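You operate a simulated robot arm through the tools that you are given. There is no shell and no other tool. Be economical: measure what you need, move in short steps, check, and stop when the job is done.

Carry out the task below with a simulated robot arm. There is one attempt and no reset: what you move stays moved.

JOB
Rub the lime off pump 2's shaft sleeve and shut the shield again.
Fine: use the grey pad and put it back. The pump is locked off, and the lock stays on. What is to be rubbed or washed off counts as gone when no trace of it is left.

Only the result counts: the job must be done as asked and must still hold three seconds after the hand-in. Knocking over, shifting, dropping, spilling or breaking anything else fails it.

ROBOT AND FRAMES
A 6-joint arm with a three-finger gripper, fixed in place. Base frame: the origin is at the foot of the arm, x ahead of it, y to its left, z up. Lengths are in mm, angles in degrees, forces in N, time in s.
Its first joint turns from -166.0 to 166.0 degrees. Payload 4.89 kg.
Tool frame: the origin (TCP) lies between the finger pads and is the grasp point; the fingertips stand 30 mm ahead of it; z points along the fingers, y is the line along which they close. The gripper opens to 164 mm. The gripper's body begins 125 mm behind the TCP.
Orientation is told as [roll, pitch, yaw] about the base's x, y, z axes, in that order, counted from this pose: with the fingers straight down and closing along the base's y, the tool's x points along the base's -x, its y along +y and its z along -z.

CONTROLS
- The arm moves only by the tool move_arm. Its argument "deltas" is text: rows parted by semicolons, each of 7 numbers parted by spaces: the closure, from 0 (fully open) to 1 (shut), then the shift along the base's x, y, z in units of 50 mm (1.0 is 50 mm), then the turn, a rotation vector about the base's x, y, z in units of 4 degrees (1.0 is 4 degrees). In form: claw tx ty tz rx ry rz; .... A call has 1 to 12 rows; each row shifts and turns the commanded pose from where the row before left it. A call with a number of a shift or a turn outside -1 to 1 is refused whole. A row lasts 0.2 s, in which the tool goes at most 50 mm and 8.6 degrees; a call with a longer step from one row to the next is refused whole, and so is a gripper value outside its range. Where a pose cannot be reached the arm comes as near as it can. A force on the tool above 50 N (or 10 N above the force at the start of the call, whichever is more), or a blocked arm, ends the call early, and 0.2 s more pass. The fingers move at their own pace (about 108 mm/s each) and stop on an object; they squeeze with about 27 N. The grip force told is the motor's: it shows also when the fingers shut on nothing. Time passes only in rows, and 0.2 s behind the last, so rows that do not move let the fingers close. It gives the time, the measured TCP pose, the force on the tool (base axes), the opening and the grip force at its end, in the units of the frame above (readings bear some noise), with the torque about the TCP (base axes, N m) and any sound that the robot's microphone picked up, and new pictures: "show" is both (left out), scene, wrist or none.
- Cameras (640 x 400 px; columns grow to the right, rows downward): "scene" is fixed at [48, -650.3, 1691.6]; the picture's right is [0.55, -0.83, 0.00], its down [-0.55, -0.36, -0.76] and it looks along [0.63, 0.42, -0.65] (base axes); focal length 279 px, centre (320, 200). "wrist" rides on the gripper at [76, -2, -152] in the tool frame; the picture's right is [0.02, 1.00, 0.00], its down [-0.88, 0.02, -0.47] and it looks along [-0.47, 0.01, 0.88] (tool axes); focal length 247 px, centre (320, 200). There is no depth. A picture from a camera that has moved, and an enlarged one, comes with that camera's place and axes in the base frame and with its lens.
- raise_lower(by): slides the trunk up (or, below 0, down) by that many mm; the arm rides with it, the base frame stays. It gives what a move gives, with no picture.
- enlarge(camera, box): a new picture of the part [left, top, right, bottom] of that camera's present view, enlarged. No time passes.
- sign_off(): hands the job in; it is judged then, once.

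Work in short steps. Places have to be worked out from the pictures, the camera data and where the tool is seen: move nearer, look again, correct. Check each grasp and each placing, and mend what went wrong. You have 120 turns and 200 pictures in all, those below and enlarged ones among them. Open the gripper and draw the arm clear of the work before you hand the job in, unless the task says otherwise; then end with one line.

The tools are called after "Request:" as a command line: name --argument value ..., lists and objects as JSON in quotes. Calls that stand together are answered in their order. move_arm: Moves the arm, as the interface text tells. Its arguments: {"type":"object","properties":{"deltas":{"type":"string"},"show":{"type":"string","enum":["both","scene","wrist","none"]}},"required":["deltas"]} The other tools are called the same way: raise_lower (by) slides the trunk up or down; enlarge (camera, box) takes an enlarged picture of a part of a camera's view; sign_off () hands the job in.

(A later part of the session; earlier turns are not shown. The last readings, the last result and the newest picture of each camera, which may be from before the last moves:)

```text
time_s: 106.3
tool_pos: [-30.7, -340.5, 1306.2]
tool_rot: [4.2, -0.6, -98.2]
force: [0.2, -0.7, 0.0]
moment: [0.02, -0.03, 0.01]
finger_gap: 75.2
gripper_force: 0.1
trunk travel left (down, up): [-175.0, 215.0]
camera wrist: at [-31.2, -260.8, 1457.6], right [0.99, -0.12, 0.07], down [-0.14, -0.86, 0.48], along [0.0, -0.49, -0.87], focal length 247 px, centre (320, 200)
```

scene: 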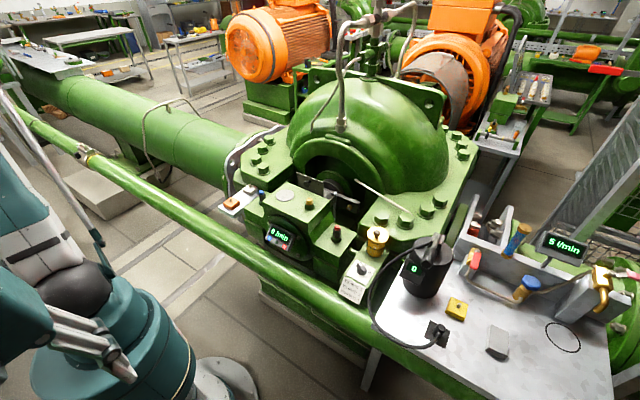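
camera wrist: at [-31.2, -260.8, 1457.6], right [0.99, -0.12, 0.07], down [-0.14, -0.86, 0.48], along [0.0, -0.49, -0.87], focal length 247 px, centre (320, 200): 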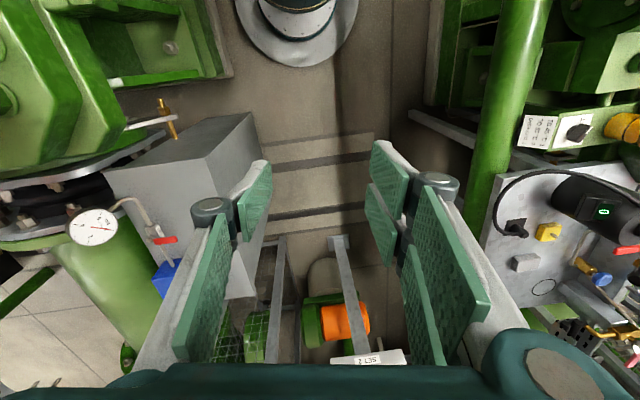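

It moves freely upward. I try slower steps toward the front to find what blocks.

Request:
move_arm --deltas "0.54 0.2 0 0.1 0 0 0; 0.54 0.2 0 0 0 0 0.3; 0.54 0.2 0 0 0 0 0.3; 0.54 0.2 0 0 0 0 0.3; 0.54 0.2 0 0 0 0 0.3; 0.54 0.2 0 0 0 0 0.3; 0.54 0 0 0 0 0 0; 0.54 0 0 0 0 0 0" --show "scene"

```text
time_s: 108.3
tool_pos: [-15.9, -333.3, 1308.4]
tool_rot: [4.2, -0.7, -99.6]
force: [-0.1, 0.2, -0.4]
moment: [-0.01, 0.04, -0.02]
finger_gap: 75.3
gripper_force: 0.1
trunk travel left (down, up): [-175.0, 215.0]
stopped in row 8: the arm was blocked; the commanded pose is now the measured one
```

scene: 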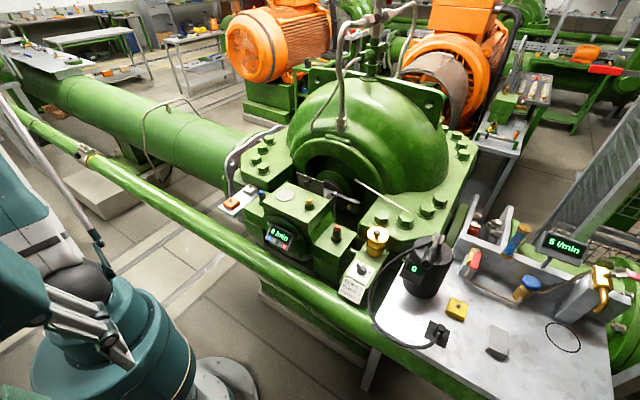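

Turning j1 forward at this small radius is what's blocked. I go back to the known-free spot (−196,−384) and will return along the original larger-radius path.

Request:
move_arm --deltas "0.54 -0.6 -0.1 0 0 0 -1; 0.54 -0.6 -0.1 0 0 0 -1; 0.54 -0.6 -0.1 0 0 0 -1; 0.54 -0.6 -0.2 0 0 0 -1; 0.54 -0.6 -0.2 0 0 0 -1; 0.54 -0.6 -0.2 0 0 0 -1; 0.54 0 -0.1 0.3 0 0 -1; 0.54 0 0 0 0 0 0; 0.54 0 0 0 0 0 0" --show "none"

```text
time_s: 110.3
tool_pos: [-192.8, -384.2, 1321.9]
tool_rot: [4.1, -0.6, -127.2]
force: [0.8, -2.2, 0.0]
moment: [0.21, 0.17, 0.01]
finger_gap: 75.7
gripper_force: 0.1
trunk travel left (down, up): [-175.0, 215.0]
```

Free here. Now extend radially to r≈540.

Request:
move_arm --deltas "0.54 -0.2 -0.4 0 0 0 0; 0.54 -0.2 -0.4 0 0 0 0; 0.54 -0.2 -0.4 0 0 0 0; 0.54 -0.2 -0.4 0 0 0 0; 0.54 -0.2 -0.4 0 0 0 0; 0.54 0 0 0 0 0 0" --show "none"

```text
time_s: 111.7
tool_pos: [-243.7, -483.0, 1320.3]
tool_rot: [4.3, -0.6, -127.1]
force: [0.4, -0.5, -0.7]
moment: [0.09, -0.03, 0.02]
finger_gap: 75.3
gripper_force: 0.0
trunk travel left (down, up): [-175.0, 215.0]
```

Now sweep forward at r≈550.

Request:
move_arm --deltas "0.54 0.6 -0.25 0 0 0 0.8; 0.54 0.6 -0.2 0 0 0 0.8; 0.54 0.6 -0.2 0 0 0 0.8; 0.54 0.6 -0.15 0 0 0 0.8; 0.54 0.6 -0.1 0 0 0 0.8; 0.54 0.6 -0.1 0 0 0 0.8; 0.54 0.6 0 0 0 0 0.8; 0.54 0.6 0 0 0 0 0.8; 0.54 0.6 0 0 0 0 0.8; 0.54 0.6 0 0 0 0 0.8; 0.54 0 0 0 0 0 0" --show "none"

```text
time_s: 114.3
tool_pos: [58.9, -571.6, 1330.5]
tool_rot: [4.1, -0.6, -95.3]
force: [-0.1, -0.7, 0.0]
moment: [0.05, 0.1, 0.01]
finger_gap: 75.3
gripper_force: 0.0
trunk travel left (down, up): [-175.0, 215.0]
stopped in row 11: the arm was blocked; the commanded pose is now the measured one
```

Blocked again near here (likely the elbow touching something on the +y side). I extend further out, then continue.

Request:
move_arm --deltas "0.54 0 -0.5 -0.1 0 0 0; 0.54 0 -0.5 -0.1 0 0 0; 0.54 0 -0.5 0 0 0 0; 0.54 0 0 0 0 0 0; 0.54 0.5 0 0 0 0 0.8; 0.54 0.5 0 0 0 0 0.8; 0.54 0.5 0 0 0 0 0.8; 0.54 0.5 0.1 0 0 0 0.8; 0.54 0.5 0.1 0 0 0 0.8; 0.54 0 0 0 0 0 0" --show "both"

```text
time_s: 116.5
tool_pos: [184.1, -632.5, 1321.2]
tool_rot: [4.2, -0.6, -79.1]
force: [-0.4, 0.7, 0.2]
moment: [-0.01, 0.03, 0.03]
finger_gap: 75.7
gripper_force: 0.0
trunk travel left (down, up): [-175.0, 215.0]
camera wrist: at [156.6, -557.7, 1471.7], right [0.97, 0.21, 0.07], down [0.15, -0.86, 0.48], along [0.16, -0.46, -0.87], focal length 247 px, centre (320, 200)
```

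scene: 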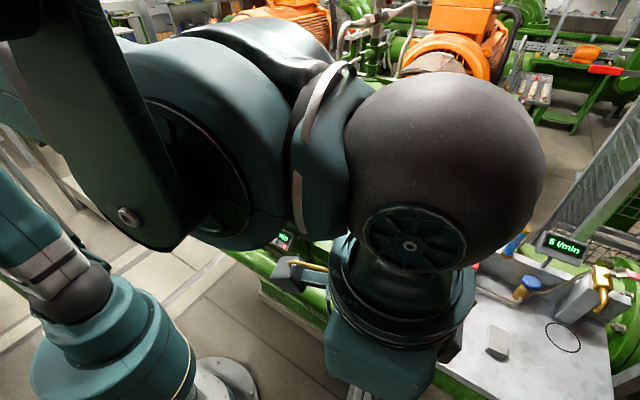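
wrist: 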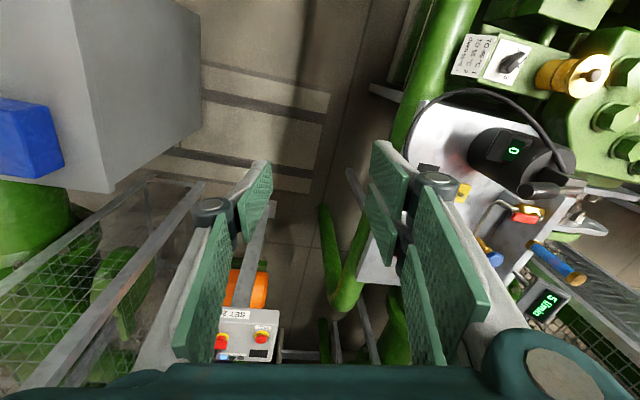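

The arm had been brushing past the scene-camera's spot; now it is clear. I go for the bench grey block: fix the small side tilt, tilt the fingers outward (about −x), and approach high over the bench.

Request:
move_arm --deltas "0.54 0.7 -0.2 0 -0.2 1 0; 0.54 0.8 -0.3 0 -1 0 -0.6; 0.54 0.8 -0.4 0 -1 0 -0.6; 0.54 0.8 -0.4 0 -1 0 0; 0.54 0.8 -0.4 0 -1 0 0; 0.54 0.8 -0.4 0 -1 0 0; 0.54 0.8 -0.3 0 0 0 0; 0.54 0.8 -0.3 -0.3 0 0 0; 0.54 0 0 -0.6 0 0 0; 0.54 0 0 -0.6 0 0 0; 0.54 0 0 0 0 0 0" --show "both"

```text
time_s: 118.9
tool_pos: [500.2, -768.5, 1243.3]
tool_rot: [-2.4, -20.5, -83.5]
force: [0.5, 0.7, 0.5]
moment: [0.02, 0.05, -0.02]
finger_gap: 75.6
gripper_force: 0.1
trunk travel left (down, up): [-175.0, 215.0]
camera wrist: at [491.5, -643.6, 1360.0], right [0.99, 0.12, -0.05], down [0.11, -0.65, 0.75], along [0.06, -0.75, -0.66], focal length 247 px, centre (320, 200)
```

scene: 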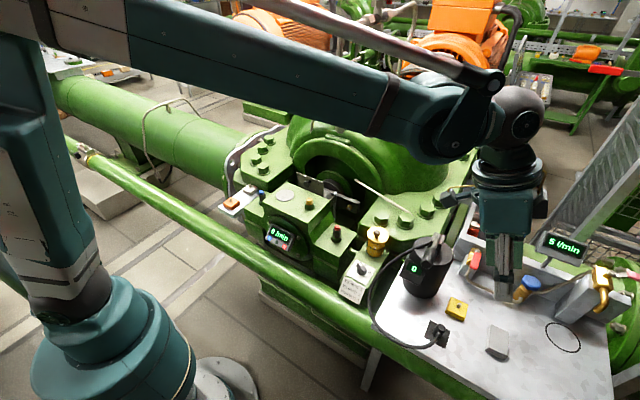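
wrist: 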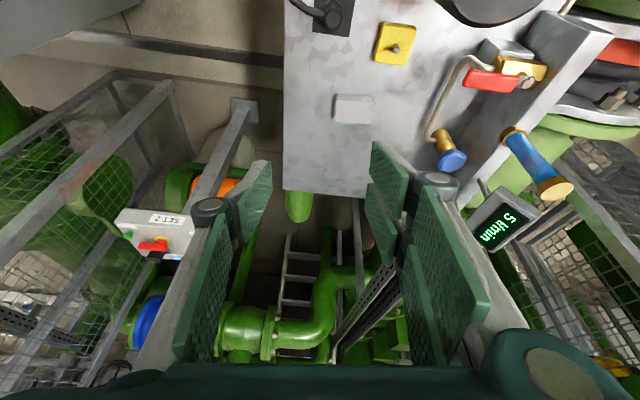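

The block is confirmed at (561,-864). I move above it and descend partway.

Request:
move_arm --deltas "0.5 0.3 -0.5 -0.4 0 0 0; 0.5 0.3 -0.5 -0.4 0 0 0; 0.5 0.3 -0.5 -0.4 0 0 0; 0.5 0.3 -0.4 -0.6 0 0 0; 0.5 0 0 -0.8 0 0 0; 0.5 0 0 -0.7 0 0 0; 0.5 0 0 0 0 0 0; 0.5 0 0 0 0 0 0" --show "both"

```text
time_s: 120.7
tool_pos: [559.4, -863.4, 1077.4]
tool_rot: [-2.6, -20.5, -83.4]
force: [0.6, -0.4, -0.3]
moment: [-0.04, 0.02, 0.0]
finger_gap: 81.9
gripper_force: 0.0
trunk travel left (down, up): [-175.0, 215.0]
camera wrist: at [550.7, -738.8, 1193.8], right [0.99, 0.12, -0.05], down [0.11, -0.65, 0.75], along [0.06, -0.75, -0.66], focal length 247 px, centre (320, 200)
```

scene: 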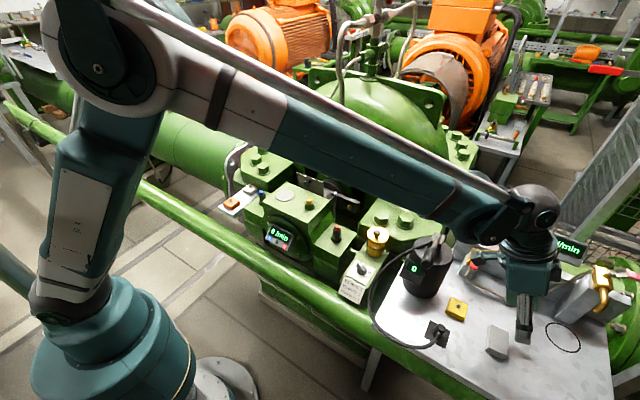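
wrist: 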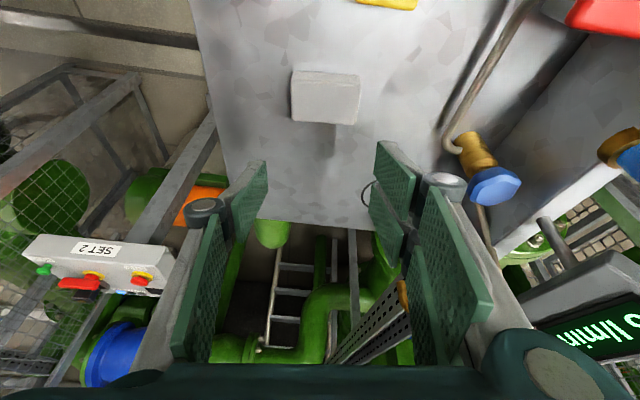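

Reach is fine here with 20° tilt. I try to straighten the tool toward vertical while staying on target.

Request:
move_arm --deltas "0.5 0 0 -0.2 1 0 0; 0.5 0 0 -0.2 1 0 0; 0.5 0 0 -0.2 1 0 0; 0.5 0 0 0 1 0 0; 0.5 0 0 0 1 0.65 0; 0.5 0 0 0 0 0 0; 0.5 0 0 0 0 0 0" --show "wrist"

```text
time_s: 122.3
tool_pos: [559.6, -863.3, 1048.2]
tool_rot: [-2.8, -0.4, -83.8]
force: [-0.4, 0.1, -0.9]
moment: [0.04, 0.04, 0.03]
finger_gap: 82.1
gripper_force: 0.0
trunk travel left (down, up): [-175.0, 215.0]
camera wrist: at [556.7, -785.1, 1200.7], right [0.99, 0.13, -0.05], down [0.14, -0.87, 0.48], along [0.02, -0.48, -0.88], focal length 247 px, centre (320, 200)
```

wrist: 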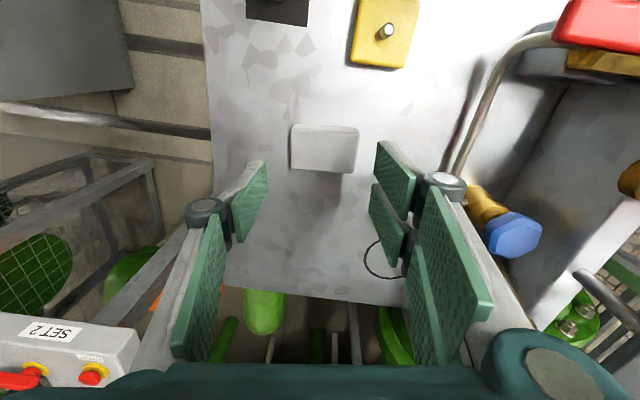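

Vertical reach works here. I zoom on the block for alignment.

Request:
enlarge --camera "wrist" --box '[245, 100, 405, 200]'

```text
4.00 times, centred on (325, 150) of wrist
camera zoom: at [556.7, -785.1, 1200.7], right [0.99, 0.13, -0.05], down [0.14, -0.87, 0.48], along [0.02, -0.48, -0.88], focal length 988 px, centre (300, 400)
```

zoom: 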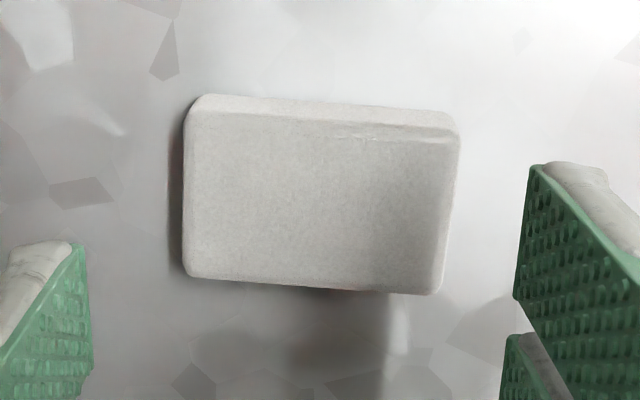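

The block is ~73×50 mm, long axis ≈3.4° off x. Gripping across the 50 mm side suits the sleeve, so I rotate the tool to yaw ≈3.4°.

Request:
move_arm --deltas "0.5 0 0 0.4 0 0 1; 0.5 0 0 0 0 0 1; 0.5 0 0 0 0 0 1; 0.5 0 0 0 0 0 1; 0.5 0 0 0 0 0 1; 0.5 0 0 0 0 0 1; 0.5 0 0 0 0 0 1; 0.5 0 0 0 0 0 1; 0.5 0 0 0 0 0 1; 0.5 0 0 0 0 0 1; 0.5 0 0 0 0 0 1; 0.5 0 0 0 0 0 1" --show "none"

Request:
move_arm --deltas "0.5 0 0 0 0 0 1; 0.5 0 0 0 0 0 1; 0.5 0 0 0 0 0 1; 0.5 0 0 0 0 0 1; 0.5 0 0 0 0 0 1; 0.5 0 0 0 0 0 1; 0.5 0 0 0 0 0 1; 0.5 0 0 0 0 0 1; 0.5 0 0 0 0 0 1; 0.5 0 0 0 0.7 0 0.8; 0.5 0 0 0 0 0 0; 0.5 0 0 0 0 0 0" --show "wrist"

```text
time_s: 124.9
tool_pos: [559.0, -862.1, 1068.9]
tool_rot: [-2.8, -0.3, -35.6]
force: [0.8, -0.5, 0.3]
moment: [0.01, 0.0, 0.01]
finger_gap: 82.3
gripper_force: 0.1
trunk travel left (down, up): [-175.0, 215.0]
```

```text
time_s: 127.5
tool_pos: [560.2, -862.4, 1068.2]
tool_rot: [0.0, -0.4, 3.3]
force: [1.0, 0.8, -0.9]
moment: [0.05, 0.04, -0.02]
finger_gap: 82.1
gripper_force: 0.0
trunk travel left (down, up): [-175.0, 215.0]
camera wrist: at [482.2, -868.7, 1220.9], right [-0.08, 1.0, 0.0], down [0.87, 0.07, 0.48], along [0.48, 0.04, -0.88], focal length 247 px, centre (320, 200)
```

wrist: 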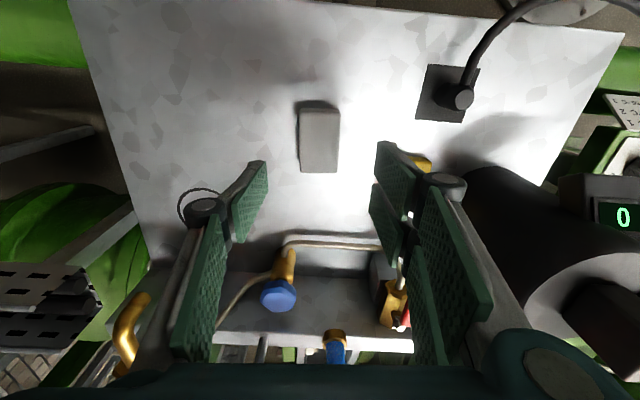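

Aligned over the block. I descend to TCP z≈970 and check height.

Request:
move_arm --deltas "0.5 -0.02 -0.02 -0.6 0 0 0; 0.5 0 0 -0.6 0 0 0; 0.5 0 0 -0.5 0 0 0; 0.5 0 0 -0.28 0 0 0; 0.5 0 0 0 0 0 0; 0.5 0 0 0 0 0 0" --show "wrist"

Request:
enlarge --camera "scene" --box '[465, 300, 545, 370]'

```text
time_s: 128.9
tool_pos: [559.1, -863.1, 970.8]
tool_rot: [0.1, -0.4, 3.5]
force: [-0.4, 0.7, -0.2]
moment: [0.0, 0.0, -0.01]
finger_gap: 81.8
gripper_force: 0.0
trunk travel left (down, up): [-175.0, 215.0]
camera wrist: at [481.2, -869.7, 1122.3], right [-0.08, 1.0, 0.0], down [0.87, 0.07, 0.48], along [0.48, 0.04, -0.88], focal length 247 px, centre (320, 200)
```

wrist: 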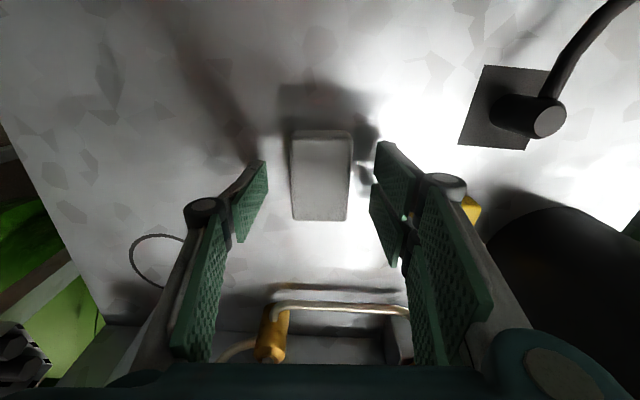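

```text
5.71 times, centred on (505, 335) of scene
camera zoom: at [48.0, -650.3, 1691.6], right [0.55, -0.83, 0.0], down [-0.55, -0.36, -0.76], along [0.63, 0.42, -0.65], focal length 1594 px, centre (-737, -571)
```

zoom: 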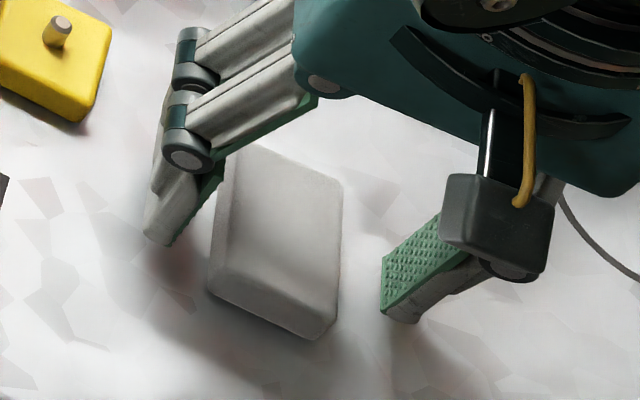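

Centered. I lower to tips ≈ z 927 and close gently on the block.

Request:
move_arm --deltas "0.5 0 0 -0.15 0 0 0; 0.5 0 0 -0.13 0 0 0; 0.5 0 0 0 0 0 0; 0.62 0 0 0 0 0 0; 0.72 0 0 0 0 0 0; 0.8 0 0 0 0 0 0; 0.8 0 0 0 0 0 0" --show "none"

Request:
enlarge --camera "scene" --box '[465, 300, 545, 370]'

```text
time_s: 130.5
tool_pos: [556.7, -861.9, 960.1]
tool_rot: [0.0, -0.5, 3.4]
force: [-4.3, 9.6, 32.8]
moment: [0.92, 0.81, -0.17]
finger_gap: 43.8
gripper_force: 27.5
trunk travel left (down, up): [-175.0, 215.0]
stopped in row 7: the force on the tool passed its limit at 50 N (the readings are from after the stop); the commanded pose is now the measured one
```

```text
5.71 times, centred on (505, 335) of scene
camera zoom: at [48.0, -650.3, 1691.6], right [0.55, -0.83, 0.0], down [-0.55, -0.36, -0.76], along [0.63, 0.42, -0.65], focal length 1594 px, centre (-737, -571)
```

zoom: 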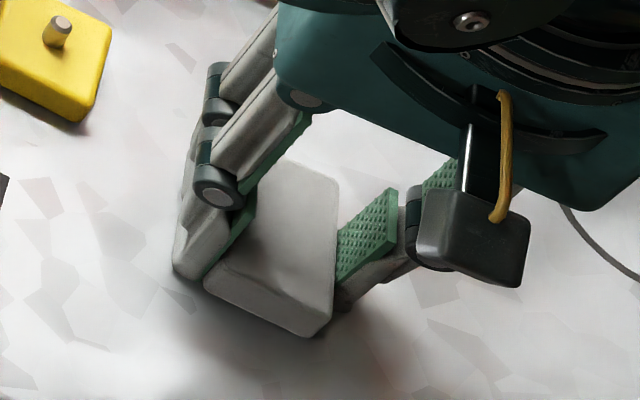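

The fingertips touch the bench. I open a touch, raise 6 mm, and re-close.

Request:
move_arm --deltas "0.62 0 0 0 0 0 0; 0.62 0 0 0.12 0 0 0; 0.62 0 0 0 0 0 0; 0.72 0 0 0 0 0 0; 0.78 0 0 0 0 0 0; 0.8 0 0 0 0 0 0; 0.8 0 0 0 0 0 0" --show "wrist"

```text
time_s: 132.1
tool_pos: [556.0, -863.8, 962.3]
tool_rot: [0.0, -0.5, 3.4]
force: [0.2, 0.0, -0.3]
moment: [-0.01, 0.0, -0.02]
finger_gap: 44.1
gripper_force: 27.1
trunk travel left (down, up): [-175.0, 215.0]
camera wrist: at [479.8, -869.7, 1114.7], right [-0.08, 1.0, 0.0], down [0.87, 0.07, 0.48], along [0.48, 0.04, -0.88], focal length 247 px, centre (320, 200)
```

wrist: 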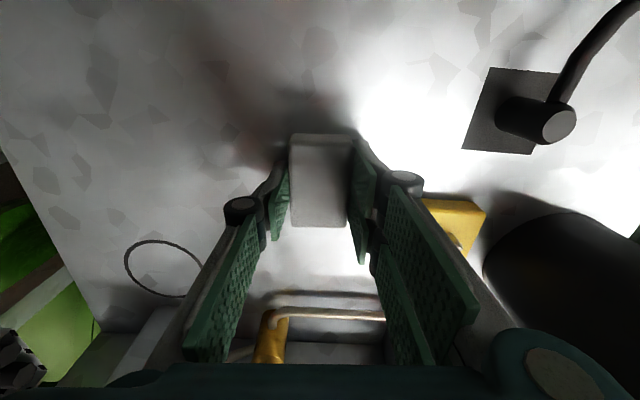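

A clean grip (44 mm, 27 N) and no residual forces. I lift 20 mm and check.

Request:
move_arm --deltas "0.8 0 0 0.1 0 0 0; 0.8 0 0 0.15 0 0 0; 0.8 0 0 0.15 0 0 0; 0.8 0 0 0 0 0 0" --show "none"

Request:
enlarge --camera "scene" --box '[465, 300, 545, 370]'

```text
time_s: 133.1
tool_pos: [557.8, -863.3, 982.1]
tool_rot: [0.1, -0.6, 3.4]
force: [-0.8, -1.3, -0.1]
moment: [0.02, 0.0, -0.01]
finger_gap: 44.0
gripper_force: 27.0
trunk travel left (down, up): [-175.0, 215.0]
```

```text
5.71 times, centred on (505, 335) of scene
camera zoom: at [48.0, -650.3, 1691.6], right [0.55, -0.83, 0.0], down [-0.55, -0.36, -0.76], along [0.63, 0.42, -0.65], focal length 1594 px, centre (-737, -571)
```

zoom: 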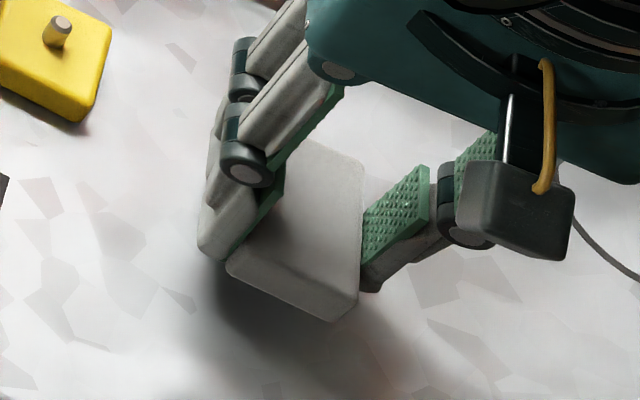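

The bench pad is free: this is the grey pad (picked at TCP 556,-863.8,962.3, yaw 3.4°). I lift it high and carry it toward the sleeve.

Request:
move_arm --deltas "0.8 0 0 0.6 0 0 0; 0.8 0 0 0.8 0 0 0; 0.8 0 0 0.8 0 0 0; 0.8 0 0 0.8 0 0 0; 0.8 0 0 0.8 0 0 0; 0.8 0 0 0.8 0 0 0; 0.8 0 0 0.8 0 0 0; 0.8 0 0.5 0.2 0 0 0; 0.8 0 0.8 0 0 0 0; 0.8 0.1 0.8 0 0 0 0; 0.8 0.1 0.8 0 0 0 0; 0.8 0.1 0.8 0 0 0 0" --show "none"

Request:
move_arm --deltas "0.8 0.3 0.8 0 0 0 0; 0.8 0.4 0.8 0 0 0 0; 0.8 0.4 0.8 0 0 0 0; 0.8 0.4 0.8 0 0 0 0; 0.8 0.4 0.8 0 0 0 0; 0.8 0.4 0.8 0 0 0 0; 0.8 0.4 0.8 0 0 0 -0.85; 0.8 0.4 0.8 0 0 0 0; 0.8 0.4 0.8 0 0 0 0; 0.8 0.4 0.8 0 0 0 0; 0.8 0 0 0 0 0 0" --show "none"

```text
time_s: 135.7
tool_pos: [575.6, -679.6, 1262.9]
tool_rot: [0.0, -0.5, 3.4]
force: [-0.5, -1.2, -0.2]
moment: [0.18, -0.02, -0.03]
finger_gap: 43.9
gripper_force: 27.3
trunk travel left (down, up): [-175.0, 215.0]
```

```text
time_s: 138.1
tool_pos: [767.5, -277.9, 1264.1]
tool_rot: [0.0, -0.4, -0.1]
force: [-0.1, 2.3, 0.3]
moment: [-0.08, 0.07, -0.01]
finger_gap: 43.9
gripper_force: 26.5
trunk travel left (down, up): [-175.0, 215.0]
```

Now over the sleeve region; I move to (767,-170) and down to z≈1060, then look.

Request:
move_arm --deltas "0.8 0 0.7 -0.3 0 0 0; 0.8 0 0.7 -0.5 0 0 0; 0.8 0 0.76 -0.6 0 0 0; 0.8 0 0 -0.8 0 0 0; 0.8 0 0 -0.8 0 0 0; 0.8 0 0 -0.8 0 0 0; 0.8 0 0 -0.2 0 0 0; 0.8 0 0 0 0 0 0" --show "wrist"

Request:
enlarge --camera "scene" --box '[284, 145, 364, 205]'

```text
time_s: 139.9
tool_pos: [766.3, -170.6, 1061.6]
tool_rot: [0.0, -0.4, 0.1]
force: [0.9, 0.5, -1.0]
moment: [0.04, 0.04, -0.01]
finger_gap: 44.0
gripper_force: 27.0
trunk travel left (down, up): [-175.0, 215.0]
camera wrist: at [689.4, -172.8, 1214.0], right [-0.02, 1.0, 0.0], down [0.88, 0.02, 0.48], along [0.48, 0.01, -0.88], focal length 247 px, centre (320, 200)
```

wrist: 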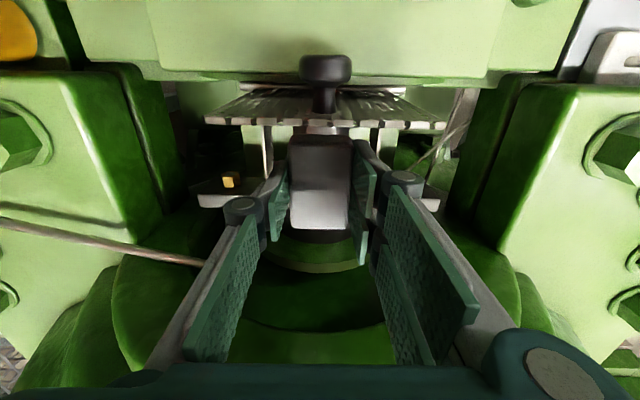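

```text
6.67 times, centred on (324, 175) of scene
camera zoom: at [48.0, -650.3, 1691.6], right [0.55, -0.83, 0.0], down [-0.55, -0.36, -0.76], along [0.63, 0.42, -0.65], focal length 1860 px, centre (293, 367)
```

zoom: 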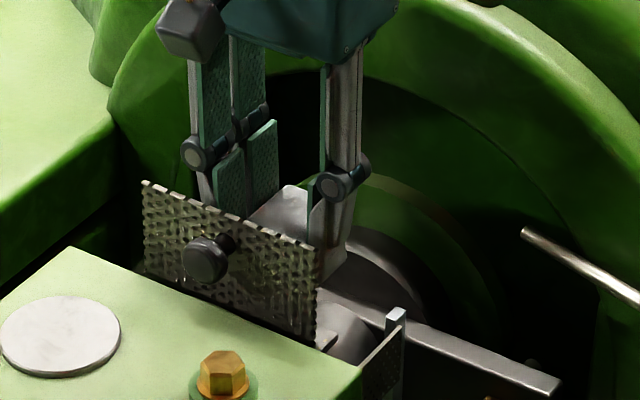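

Clearances look fine. I descend to ~1020 then feel for contact in small steps.

Request:
move_arm --deltas "0.8 0 0 -0.4 0 0 0; 0.8 0 0 -0.4 0 0 0; 0.8 0 0 -0.06 0 0 0; 0.8 0 0 -0.06 0 0 0; 0.8 0 0 -0.06 0 0 0; 0.8 0 0 -0.06 0 0 0; 0.8 0 0 0 0 0 0" --show "none"

Request:
enlarge --camera "scene" --box '[292, 160, 356, 208]'

```text
time_s: 141.5
tool_pos: [767.8, -170.7, 1010.2]
tool_rot: [0.0, -0.6, -0.1]
force: [-0.4, 1.2, -0.4]
moment: [-0.03, 0.01, 0.0]
finger_gap: 43.9
gripper_force: 27.1
trunk travel left (down, up): [-175.0, 215.0]
```

```text
8.33 times, centred on (324, 184) of scene
camera zoom: at [48.0, -650.3, 1691.6], right [0.55, -0.83, 0.0], down [-0.55, -0.36, -0.76], along [0.63, 0.42, -0.65], focal length 2324 px, centre (287, 333)
```

zoom: 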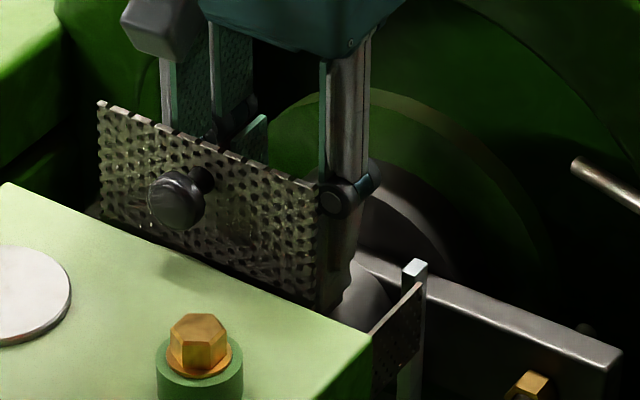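

No contact yet; continue down in 3 mm steps.

Request:
move_arm --deltas "0.8 0 0 -0.06 0 0 0; 0.8 0 0 -0.06 0 0 0; 0.8 0 0 -0.06 0 0 0; 0.8 0 0 -0.06 0 0 0; 0.8 0 0 -0.06 0 0 0; 0.8 0 0 -0.06 0 0 0; 0.8 0 0 -0.06 0 0 0; 0.8 0 0 -0.06 0 0 0" --show "none"

```text
time_s: 143.3
tool_pos: [767.0, -171.7, 987.1]
tool_rot: [0.0, -0.5, 0.0]
force: [-0.6, 0.4, -0.9]
moment: [0.05, -0.04, -0.01]
finger_gap: 44.4
gripper_force: 26.6
trunk travel left (down, up): [-175.0, 215.0]
```

Still free; further down, smaller steps.

Request:
move_arm --deltas "0.8 0 0 -0.05 0 0 0; 0.8 0 0 -0.05 0 0 0; 0.8 0 0 -0.05 0 0 0; 0.8 0 0 -0.05 0 0 0; 0.8 0 0 -0.05 0 0 0; 0.8 0 0 -0.05 0 0 0" --show "none"

Request:
enlarge --camera "wrist" --box '[220, 70, 420, 230]'

```text
time_s: 144.7
tool_pos: [767.1, -170.1, 973.6]
tool_rot: [0.1, -0.4, 0.0]
force: [1.6, 3.7, 42.7]
moment: [0.31, 0.23, -0.4]
finger_gap: 43.7
gripper_force: 27.0
trunk travel left (down, up): [-175.0, 215.0]
```

```text
2.50 times, centred on (320, 150) of wrist
camera zoom: at [689.3, -172.0, 1125.1], right [-0.02, 1.0, 0.0], down [0.88, 0.02, 0.48], along [0.48, 0.01, -0.88], focal length 617 px, centre (320, 325)
```

zoom: 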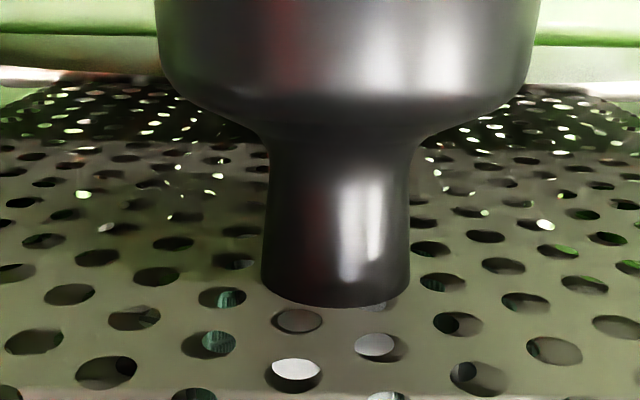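

Pad contacts the sleeve at TCP z≈974 (moment small, so it's under the tool axis). I ease off slightly and rub back and forth along x with small y shifts.

Request:
move_arm --deltas "0.8 0 0 0.014 0 0 0; 0.8 -0.1 0 0 0 0 0; 0.8 -0.1 0 0 0 0 0; 0.8 0.1 0.08 0 0 0 0; 0.8 0.1 0 0 0 0 0; 0.8 0.08 0 0 0 0 0; 0.8 -0.14 -0.08 0 0 0 0; 0.8 -0.14 -0.08 0 0 0 0; 0.8 0.14 0 0 0 0 0; 0.8 0.14 0.08 0 0 0 0; 0.8 -0.08 0 0 0 0 0" --show "none"

```text
time_s: 145.3
tool_pos: [766.1, -170.6, 974.0]
tool_rot: [0.0, -0.7, 0.2]
force: [1.0, 5.4, 16.9]
moment: [0.24, 0.45, -0.1]
finger_gap: 43.3
gripper_force: 27.3
trunk travel left (down, up): [-175.0, 215.0]
stopped in row 2: the force on the tool passed its limit at 60 N (the readings are from after the stop); the commanded pose is now the measured one
```

Too heavy. Now at 17 N normal; I ease another bit and stroke more slowly.

Request:
move_arm --deltas "0.8 0 0 0.008 0 0 0; 0.8 -0.05 0 0 0 0 0; 0.8 -0.05 0 0 0 0 0; 0.8 -0.05 0 0 0 0 0; 0.8 0.05 0 0 0 0 0; 0.8 0.05 0 0 0 0 0; 0.8 0.05 0 0 0 0 0; 0.8 0.05 0 0 0 0 0; 0.8 0.05 0 0 0 0 0; 0.8 -0.05 0 0 0 0 0; 0.8 -0.05 0 0 0 0 0" --show "none"

```text
time_s: 147.7
tool_pos: [767.4, -170.5, 973.8]
tool_rot: [0.0, -0.7, 0.0]
force: [12.4, 8.7, 13.1]
moment: [0.52, 0.08, -0.47]
finger_gap: 43.4
gripper_force: 26.9
trunk travel left (down, up): [-175.0, 215.0]
```

A full stroke set went through. I lift and look at the sleeve to see the effect.

Request:
move_arm --deltas "0.8 0 0 0.3 0 0 0; 0.8 0 0 0.9 0 0 0; 0.8 0.2 0 0.9 0 0 0; 0.8 0.6 0 0.9 0 0 0; 0.8 0.3 0 0.1 0 0 0; 0.8 0 0 0 0 0 0; 0.8 0 0 0 0 0 0" --show "none"

Request:
enlarge --camera "wrist" --box '[256, 50, 384, 130]'

```text
refused: row 4 steps farther than a row can; nothing moved
```

```text
5.00 times, centred on (320, 90) of wrist
camera zoom: at [689.7, -171.9, 1125.1], right [-0.02, 1.0, 0.0], down [0.87, 0.02, 0.48], along [0.48, 0.01, -0.88], focal length 1235 px, centre (320, 750)
```

zoom: 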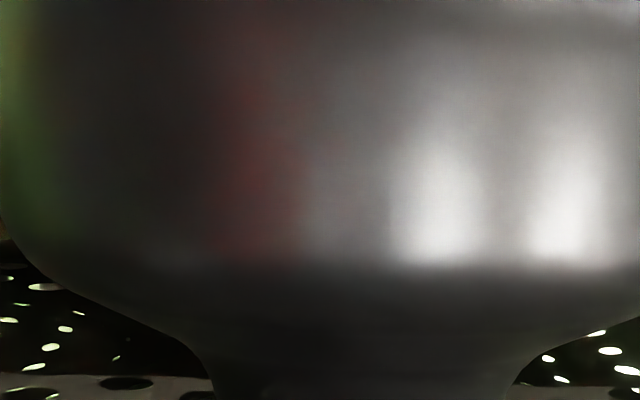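

Corrected step sizes.

Request:
move_arm --deltas "0.8 0 0 0.3 0 0 0; 0.8 0 0 0.9 0 0 0; 0.8 0.2 0 0.9 0 0 0; 0.8 0.5 0 0.7 0 0 0; 0.8 0.4 0 0.3 0 0 0; 0.8 0 0 0 0 0 0; 0.8 0 0 0 0 0 0" --show "none"

Request:
enlarge --camera "wrist" --box '[256, 50, 384, 130]'

```text
time_s: 149.3
tool_pos: [821.8, -170.8, 1127.6]
tool_rot: [0.0, -0.6, 0.1]
force: [-0.7, 0.1, -0.7]
moment: [0.01, 0.03, -0.02]
finger_gap: 43.2
gripper_force: 26.6
trunk travel left (down, up): [-175.0, 215.0]
```

```text
5.00 times, centred on (320, 90) of wrist
camera zoom: at [743.2, -171.4, 1279.2], right [-0.02, 1.0, 0.0], down [0.88, 0.02, 0.48], along [0.48, 0.01, -0.88], focal length 1235 px, centre (320, 750)
```

zoom: 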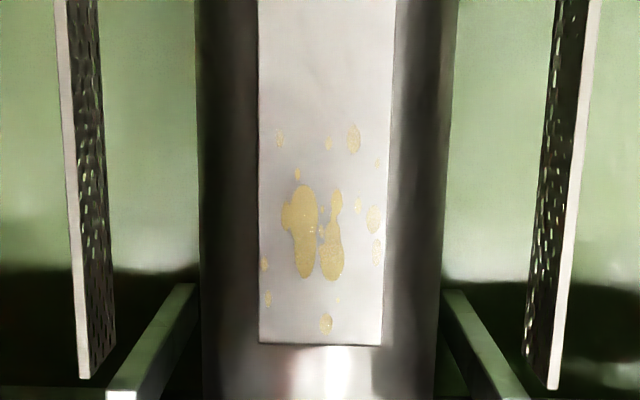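

The lime looks unchanged so far: it likely needs more rubbing travel. From this view the sleeve radius is ≈34 mm and spots span x 757–803, y ±15 mm. I return to contact for longer strokes.

Request:
move_arm --deltas "0.8 -0.5 0 -0.5 0 0 0; 0.8 -0.56 0 -0.5 0 0 0; 0.8 0 0 -0.8 0 0 0; 0.8 0 0 -0.8 0 0 0; 0.8 0 0 -0.34 0 0 0; 0.8 0 0 -0.03 0 0 0; 0.8 0 0 -0.02 0 0 0; 0.8 0 0 0 0 0 0" --show "none"

Request:
move_arm --deltas "0.8 0 0 -0.02 0 0 0; 0.8 0 0 -0.01 0 0 0; 0.8 0 0 -0.01 0 0 0; 0.8 0 0 0 0 0 0" --show "none"

```text
time_s: 151.1
tool_pos: [768.9, -169.7, 978.4]
tool_rot: [0.1, -0.8, 0.0]
force: [-1.2, 0.0, -0.7]
moment: [0.01, -0.03, -0.01]
finger_gap: 43.1
gripper_force: 26.7
trunk travel left (down, up): [-175.0, 215.0]
```

```text
time_s: 152.1
tool_pos: [768.8, -170.0, 977.0]
tool_rot: [0.0, -0.7, 0.0]
force: [0.1, 0.2, 1.2]
moment: [0.04, 0.0, -0.04]
finger_gap: 43.2
gripper_force: 27.2
trunk travel left (down, up): [-175.0, 215.0]
```

At contact now. I press ~0.8 mm and do long strokes in x, plus y side strokes.

Request:
move_arm --deltas "0.8 0 0 -0.016 0 0 0; 0.8 -0.08 0 0 0 0 0; 0.8 -0.08 0 0 0 0 0; 0.8 -0.08 0 0 0 0 0; 0.8 0.08 0 0 0 0 0; 0.8 0.08 0 0 0 0 0; 0.8 0.08 0 0 0 0 0; 0.8 0.08 0 0 0 0 0; 0.8 -0.08 0 0 0 0 0; 0.8 -0.08 0 0 0 0 0; 0.8 -0.08 0 0 0 0 0; 0.8 0.08 0 0 0 0 0" --show "none"

Request:
move_arm --deltas "0.8 0 0.08 0 0 0 0; 0.8 0 0.08 0 0 0 0; 0.8 0 -0.08 0 0 0 0; 0.8 0 -0.08 0 0 0 0; 0.8 0 -0.08 0 0 0 0; 0.8 0 -0.08 0 0 0 0; 0.8 0 0.08 0 0 0 0; 0.8 0 0.08 0 0 0 0; 0.8 0 0.08 0 0 0 0; 0.8 0 0.08 0 0 0 0; 0.8 0 -0.08 0 0 0 0; 0.8 0 -0.08 0 0 0 0" --show "none"

Request:
move_arm --deltas "0.8 0 0 0.4 0 0 0; 0.8 0 0 0.9 0 0 0; 0.8 0.2 0 0.9 0 0 0; 0.8 0.5 0 0.6 0 0 0; 0.8 0.35 0 0.2 0 0 0; 0.8 0 0 0 0 0 0; 0.8 0 0 0 0 0 0" --show "none"

Request:
enlarge --camera "wrist" --box '[256, 50, 384, 130]'

```text
time_s: 154.7
tool_pos: [765.6, -172.3, 974.9]
tool_rot: [0.0, -0.7, 0.0]
force: [-0.4, 1.7, 0.3]
moment: [-0.03, -0.02, 0.0]
finger_gap: 42.9
gripper_force: 26.4
trunk travel left (down, up): [-175.0, 215.0]
```

```text
time_s: 157.3
tool_pos: [765.0, -170.3, 975.7]
tool_rot: [0.0, -0.7, 0.2]
force: [-0.6, 0.8, 0.5]
moment: [-0.08, -0.04, -0.02]
finger_gap: 43.4
gripper_force: 27.4
trunk travel left (down, up): [-175.0, 215.0]
```

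```text
time_s: 158.9
tool_pos: [819.0, -171.0, 1127.0]
tool_rot: [0.0, -0.5, 0.0]
force: [0.9, -1.6, -0.2]
moment: [0.02, 0.1, -0.03]
finger_gap: 43.2
gripper_force: 27.0
trunk travel left (down, up): [-175.0, 215.0]
```

```text
5.00 times, centred on (320, 90) of wrist
camera zoom: at [740.0, -172.7, 1277.4], right [-0.02, 1.0, 0.0], down [0.88, 0.02, 0.48], along [0.48, 0.01, -0.88], focal length 1235 px, centre (320, 750)
```

zoom: 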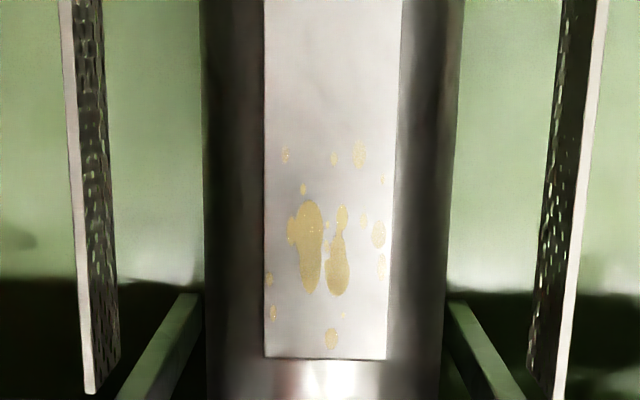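

Those strokes weren't actually in contact (force ≈0) — the pad seats about 1–2 mm lower. I repeat with real pressure, several stroke sets, then look.

Request:
move_arm --deltas "0.8 -0.5 0 -0.5 0 0 0; 0.8 -0.5 0.01 -0.5 0 0 0; 0.8 0 0 -0.8 0 0 0; 0.8 0 0 -0.8 0 0 0; 0.8 0 0 -0.4 0 0 0; 0.8 0 0 -0.05 0 0 0; 0.8 0 0 -0.02 0 0 0; 0.8 0 0 -0.01 0 0 0; 0.8 0 0 0 0 0 0" --show "none"

Request:
move_arm --deltas "0.8 -0.06 0 -0.008 0 0 0; 0.8 -0.06 0 0 0 0 0; 0.8 -0.06 0 0 0 0 0; 0.8 0.06 0 0 0 0 0; 0.8 0.06 0 0 0 0 0; 0.8 0.06 0 0 0 0 0; 0.8 0.06 0 0 0 0 0; 0.8 -0.06 0 0 0 0 0; 0.8 -0.06 0 0 0 0 0" --show "none"

Request:
move_arm --deltas "0.8 0.06 0 -0.01 0 0 0; 0.8 0.06 0 0 0 0 0; 0.8 -0.06 0 0 0 0 0; 0.8 -0.06 0 0 0 0 0; 0.8 -0.06 0 0 0 0 0; 0.8 0.06 0 0 0 0 0; 0.8 0.06 0 0 0 0 0; 0.8 0.06 0 0 0 0 0; 0.8 -0.06 0 0 0 0 0; 0.8 -0.06 0 0 0 0 0" --show "none"

Request:
move_arm --deltas "0.8 0.06 0 -0.01 0 0 0; 0.8 0.06 0 0 0 0 0; 0.8 -0.06 0 0 0 0 0; 0.8 -0.06 0 0 0 0 0; 0.8 -0.06 0 0 0 0 0; 0.8 0.06 0 0 0 0 0; 0.8 0.06 0 0 0 0 0; 0.8 0.06 0 0 0 0 0; 0.8 -0.06 0 0 0 0 0; 0.8 -0.06 0 0 0 0 0" --show "none"

```text
time_s: 161.1
tool_pos: [768.7, -170.4, 973.1]
tool_rot: [-0.1, -0.7, 0.1]
force: [-1.3, 2.2, 23.7]
moment: [-0.11, 0.36, -0.01]
finger_gap: 43.3
gripper_force: 26.7
trunk travel left (down, up): [-175.0, 215.0]
stopped in row 9: the force on the tool passed its limit at 51 N (the readings are from after the stop); the commanded pose is now the measured one
```

```text
time_s: 161.5
tool_pos: [768.7, -170.2, 973.1]
tool_rot: [0.0, -0.9, 0.0]
force: [0.3, 3.0, 18.5]
moment: [0.05, 0.42, -0.09]
finger_gap: 43.2
gripper_force: 26.5
trunk travel left (down, up): [-175.0, 215.0]
stopped in row 2: the force on the tool passed its limit at 55 N (the readings are from after the stop); the commanded pose is now the measured one
```

```text
time_s: 162.6
tool_pos: [772.9, -169.0, 974.0]
tool_rot: [-0.2, -1.2, 0.1]
force: [2.7, 3.0, 17.7]
moment: [0.14, 0.36, -0.14]
finger_gap: 43.5
gripper_force: 26.8
trunk travel left (down, up): [-175.0, 215.0]
stopped in row 5: the force on the tool passed its limit at 56 N (the readings are from after the stop); the commanded pose is now the measured one
```

```text
time_s: 164.9
tool_pos: [776.3, -170.0, 973.4]
tool_rot: [-0.2, -1.3, 0.0]
force: [4.0, 3.8, 14.7]
moment: [0.04, 0.24, -0.2]
finger_gap: 43.5
gripper_force: 26.7
trunk travel left (down, up): [-175.0, 215.0]
stopped in row 10: the force on the tool passed its limit at 53 N (the readings are from after the stop); the commanded pose is now the measured one
```

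The moment shows contact only ~20 mm toward −x: the pad is pitched so its −x edge touches, missing the spots. I rotate +2° about y to level it and re-touch, reading the moment.

Request:
move_arm --deltas "0.8 0 0 0.04 0 0 0; 0.8 -0.1 0 0 0 0.25 0; 0.8 0 0 0 0 0.25 0; 0.8 0 0 -0.02 0 0 0; 0.8 0 0 -0.01 0 0 0; 0.8 0 0 0 0 0 0" --show "none"

Request:
move_arm --deltas "0.8 0 0 -0.01 0 0 0; 0.8 0 0 -0.01 0 0 0; 0.8 0 0 0 0 0 0" --show "none"

```text
time_s: 166.3
tool_pos: [770.3, -170.0, 972.9]
tool_rot: [-0.1, 0.6, 0.1]
force: [-2.8, -0.6, 13.4]
moment: [0.04, -0.46, 0.01]
finger_gap: 43.5
gripper_force: 26.8
trunk travel left (down, up): [-175.0, 215.0]
```

```text
time_s: 167.1
tool_pos: [770.3, -169.5, 973.0]
tool_rot: [-0.1, 0.6, 0.1]
force: [7.8, 1.2, 28.3]
moment: [0.31, -1.15, -0.11]
finger_gap: 43.2
gripper_force: 26.6
trunk travel left (down, up): [-175.0, 215.0]
```

Now it bears on the +x edge; level is in between. I rotate back ~0.9° and rub with strokes.

Request:
move_arm --deltas "0.8 0 0 0.012 0 -0.22 0; 0.8 0 0 0 0 0 0; 0.8 -0.06 0 0 0 0 0; 0.8 -0.06 0 0 0 0 0; 0.8 0.06 0 0 0 0 0; 0.8 0.06 0 0 0 0 0; 0.8 0.06 0 0 0 0 0; 0.8 -0.06 0 0 0 0 0; 0.8 -0.06 0 0 0 0 0; 0.8 -0.06 0 0 0 0 0; 0.8 0.06 0 0 0 0 0; 0.8 0.06 0 0 0 0 0" --show "none"

Request:
move_arm --deltas "0.8 0.06 0 0 0 0 0; 0.8 -0.06 0 0 0 0 0; 0.8 -0.06 0 0 0 0 0; 0.8 -0.06 0 0 0 0 0; 0.8 0.06 0 0 0 0 0; 0.8 0.06 0 0 0 0 0; 0.8 0.06 0 0 0 0 0; 0.8 -0.06 0 0 0 0 0; 0.8 -0.06 0 0 0 0 0; 0.8 -0.06 0 0 0 0 0; 0.8 0.06 0 0 0 0 0; 0.8 0.06 0 0 0 0 0" --show "none"

Request:
move_arm --deltas "0.8 0 0 0.4 0 0 0; 0.8 0 0 0.9 0 0 0; 0.8 0.2 0 0.9 0 0 0; 0.8 0.5 0 0.6 0 0 0; 0.8 0.3 0 0.2 0 0 0; 0.8 0 0 0 0 0 0; 0.8 0 0 0 0 0 0" --show "none"

Request:
enlarge --camera "wrist" --box '[256, 50, 384, 130]'

```text
time_s: 169.7
tool_pos: [768.9, -169.5, 973.6]
tool_rot: [0.0, -0.3, 0.0]
force: [-4.9, -4.0, 4.7]
moment: [-0.21, 0.22, -0.06]
finger_gap: 43.3
gripper_force: 27.1
trunk travel left (down, up): [-175.0, 215.0]
```

```text
time_s: 172.3
tool_pos: [767.9, -169.4, 973.1]
tool_rot: [-0.1, -0.3, 0.1]
force: [-15.0, 5.2, 14.3]
moment: [0.21, 0.78, -0.12]
finger_gap: 43.4
gripper_force: 27.3
trunk travel left (down, up): [-175.0, 215.0]
```

```text
time_s: 173.9
tool_pos: [819.8, -171.1, 1121.5]
tool_rot: [-0.1, -0.2, 0.1]
force: [0.1, -0.2, -1.2]
moment: [-0.02, 0.05, -0.02]
finger_gap: 43.3
gripper_force: 27.2
trunk travel left (down, up): [-175.0, 215.0]
```

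```text
5.00 times, centred on (320, 90) of wrist
camera zoom: at [743.5, -171.9, 1273.3], right [-0.02, 1.0, 0.0], down [0.88, 0.02, 0.48], along [0.48, 0.01, -0.88], focal length 1235 px, centre (320, 750)
```

zoom: 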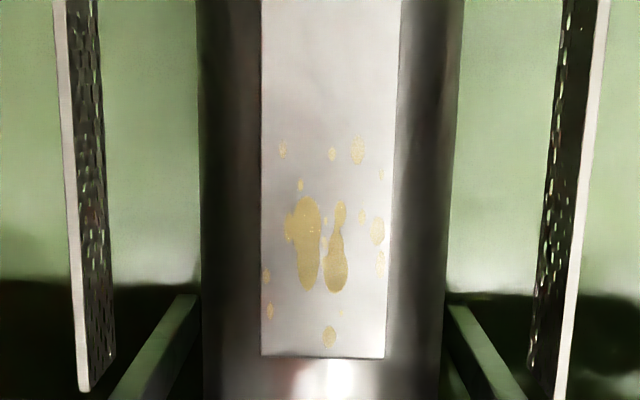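

Let me examine the spots at higher zoom to see whether any wear shows along the contact line.

Request:
enlarge --camera "wrist" --box '[304, 74, 340, 124]'

Request:
enlarge --camera "wrist" --box '[270, 110, 370, 230]'

```text
8.00 times, centred on (322, 99) of wrist
camera zoom: at [743.5, -171.9, 1273.3], right [-0.02, 1.0, 0.0], down [0.88, 0.02, 0.48], along [0.48, 0.01, -0.88], focal length 1976 px, centre (304, 1008)
```

zoom: 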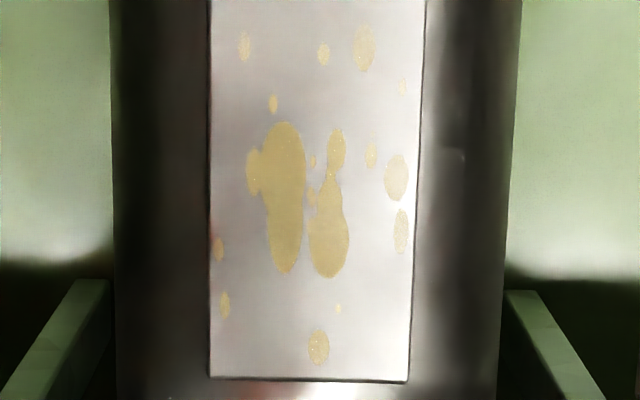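

```text
3.33 times, centred on (320, 170) of wrist
camera zoom: at [743.5, -171.9, 1273.3], right [-0.02, 1.0, 0.0], down [0.88, 0.02, 0.48], along [0.48, 0.01, -0.88], focal length 823 px, centre (320, 300)
```

zoom: 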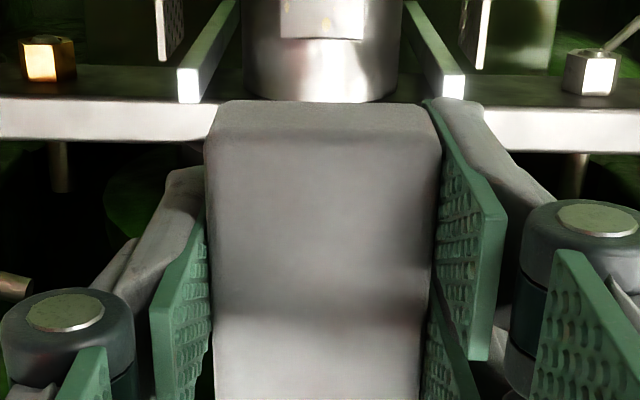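

The white land is a flat plate on the sleeve, and some right-hand spots look fainter — so it is wearing, but needs much more rubbing. I do many stroke sets with firmer pressure.

Request:
move_arm --deltas "0.8 -0.5 0.02 -0.5 0 0 0; 0.8 -0.46 0 -0.5 0 0 0; 0.8 0 0 -0.8 0 0 0; 0.8 0 0 -0.8 0 0 0; 0.8 0 0 -0.3 0 0 0; 0.8 0 0 -0.04 0 0 0; 0.8 0 0 -0.02 0 0 0; 0.8 0 0 0 0 0 0" --show "none"

Request:
move_arm --deltas "0.8 0 0 -0.01 0 0 0; 0.8 -0.08 0 0 0 0 0; 0.8 -0.08 0 0 0 0 0; 0.8 0.08 0 0 0 0 0; 0.8 0.08 0 0 0 0 0; 0.8 0.08 0 0 0 0 0; 0.8 -0.08 0 0 0 0 0; 0.8 -0.08 0 0 0 0 0; 0.8 -0.08 0 0 0 0 0; 0.8 0.08 0 0 0 0 0; 0.8 0.08 0 0 0 0 0; 0.8 0 0 0 0 0 0" --show "none"

Request:
move_arm --deltas "0.8 0 0 -0.01 0 0 0; 0.8 -0.08 0 0 0 0 0; 0.8 -0.08 0 0 0 0 0; 0.8 0.08 0 0 0 0 0; 0.8 0.08 0 0 0 0 0; 0.8 0.08 0 0 0 0 0; 0.8 -0.08 0 0 0 0 0; 0.8 -0.08 0 0 0 0 0; 0.8 -0.08 0 0 0 0 0; 0.8 0.08 0 0 0 0 0; 0.8 0.08 0 0 0 0 0; 0.8 0 0 0 0 0 0" --show "none"

Request:
move_arm --deltas "0.8 0 0 -0.01 0 0 0; 0.8 0 0.08 0 0 0 0; 0.8 0 0.08 0 0 0 0; 0.8 0 -0.08 0 0 0 0; 0.8 0 -0.08 0 0 0 0; 0.8 0 -0.08 0 0 0 0; 0.8 0 -0.08 0 0 0 0; 0.8 0 0.08 0 0 0 0; 0.8 0 0.08 0 0 0 0; 0.8 0 0.08 0 0 0 0; 0.8 0 -0.08 0 0 0 0; 0.8 0 0 0 0 0 0" --show "none"

Request:
move_arm --deltas "0.8 0 0 -0.005 0 0 0; 0.8 0.08 0 0 0 0 0; 0.8 0.08 0 0 0 0 0; 0.8 -0.08 0 0 0 0 0; 0.8 -0.08 0 0 0 0 0; 0.8 -0.08 0 0 0 0 0; 0.8 0.08 0 0 0 0 0; 0.8 0.08 0 0 0 0 0; 0.8 0.08 0 0 0 0 0; 0.8 -0.08 0 0 0 0 0; 0.8 -0.08 0 0 0 0 0; 0.8 0 0 0 0 0 0" --show "none"

```text
time_s: 175.7
tool_pos: [772.5, -169.3, 975.3]
tool_rot: [-0.1, -0.4, 0.1]
force: [0.6, 0.0, 0.3]
moment: [0.03, -0.01, 0.01]
finger_gap: 43.4
gripper_force: 26.9
trunk travel left (down, up): [-175.0, 215.0]
```

```text
time_s: 178.3
tool_pos: [772.3, -169.8, 975.6]
tool_rot: [0.0, -0.2, 0.1]
force: [-0.1, -0.4, -0.2]
moment: [0.0, 0.01, 0.04]
finger_gap: 43.2
gripper_force: 26.8
trunk travel left (down, up): [-175.0, 215.0]
```

```text
time_s: 180.9
tool_pos: [772.6, -169.8, 974.9]
tool_rot: [0.0, -0.2, 0.1]
force: [0.1, 0.4, -1.0]
moment: [-0.01, -0.01, -0.03]
finger_gap: 43.3
gripper_force: 26.9
trunk travel left (down, up): [-175.0, 215.0]
```

```text
time_s: 181.7
tool_pos: [771.2, -168.4, 974.9]
tool_rot: [-0.4, -0.4, -0.2]
force: [0.3, -14.3, 5.6]
moment: [-0.46, 0.09, 0.14]
finger_gap: 43.6
gripper_force: 26.8
trunk travel left (down, up): [-175.0, 215.0]
stopped in row 3: the force on the tool passed its limit at 56 N (the readings are from after the stop); the commanded pose is now the measured one
```

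```text
time_s: 182.9
tool_pos: [775.9, -166.9, 975.9]
tool_rot: [-0.3, -0.7, 0.0]
force: [3.0, -2.1, 15.2]
moment: [-0.43, 0.07, 0.12]
finger_gap: 43.4
gripper_force: 26.7
trunk travel left (down, up): [-175.0, 215.0]
stopped in row 5: the force on the tool passed its limit at 57 N (the readings are from after the stop); the commanded pose is now the measured one
```

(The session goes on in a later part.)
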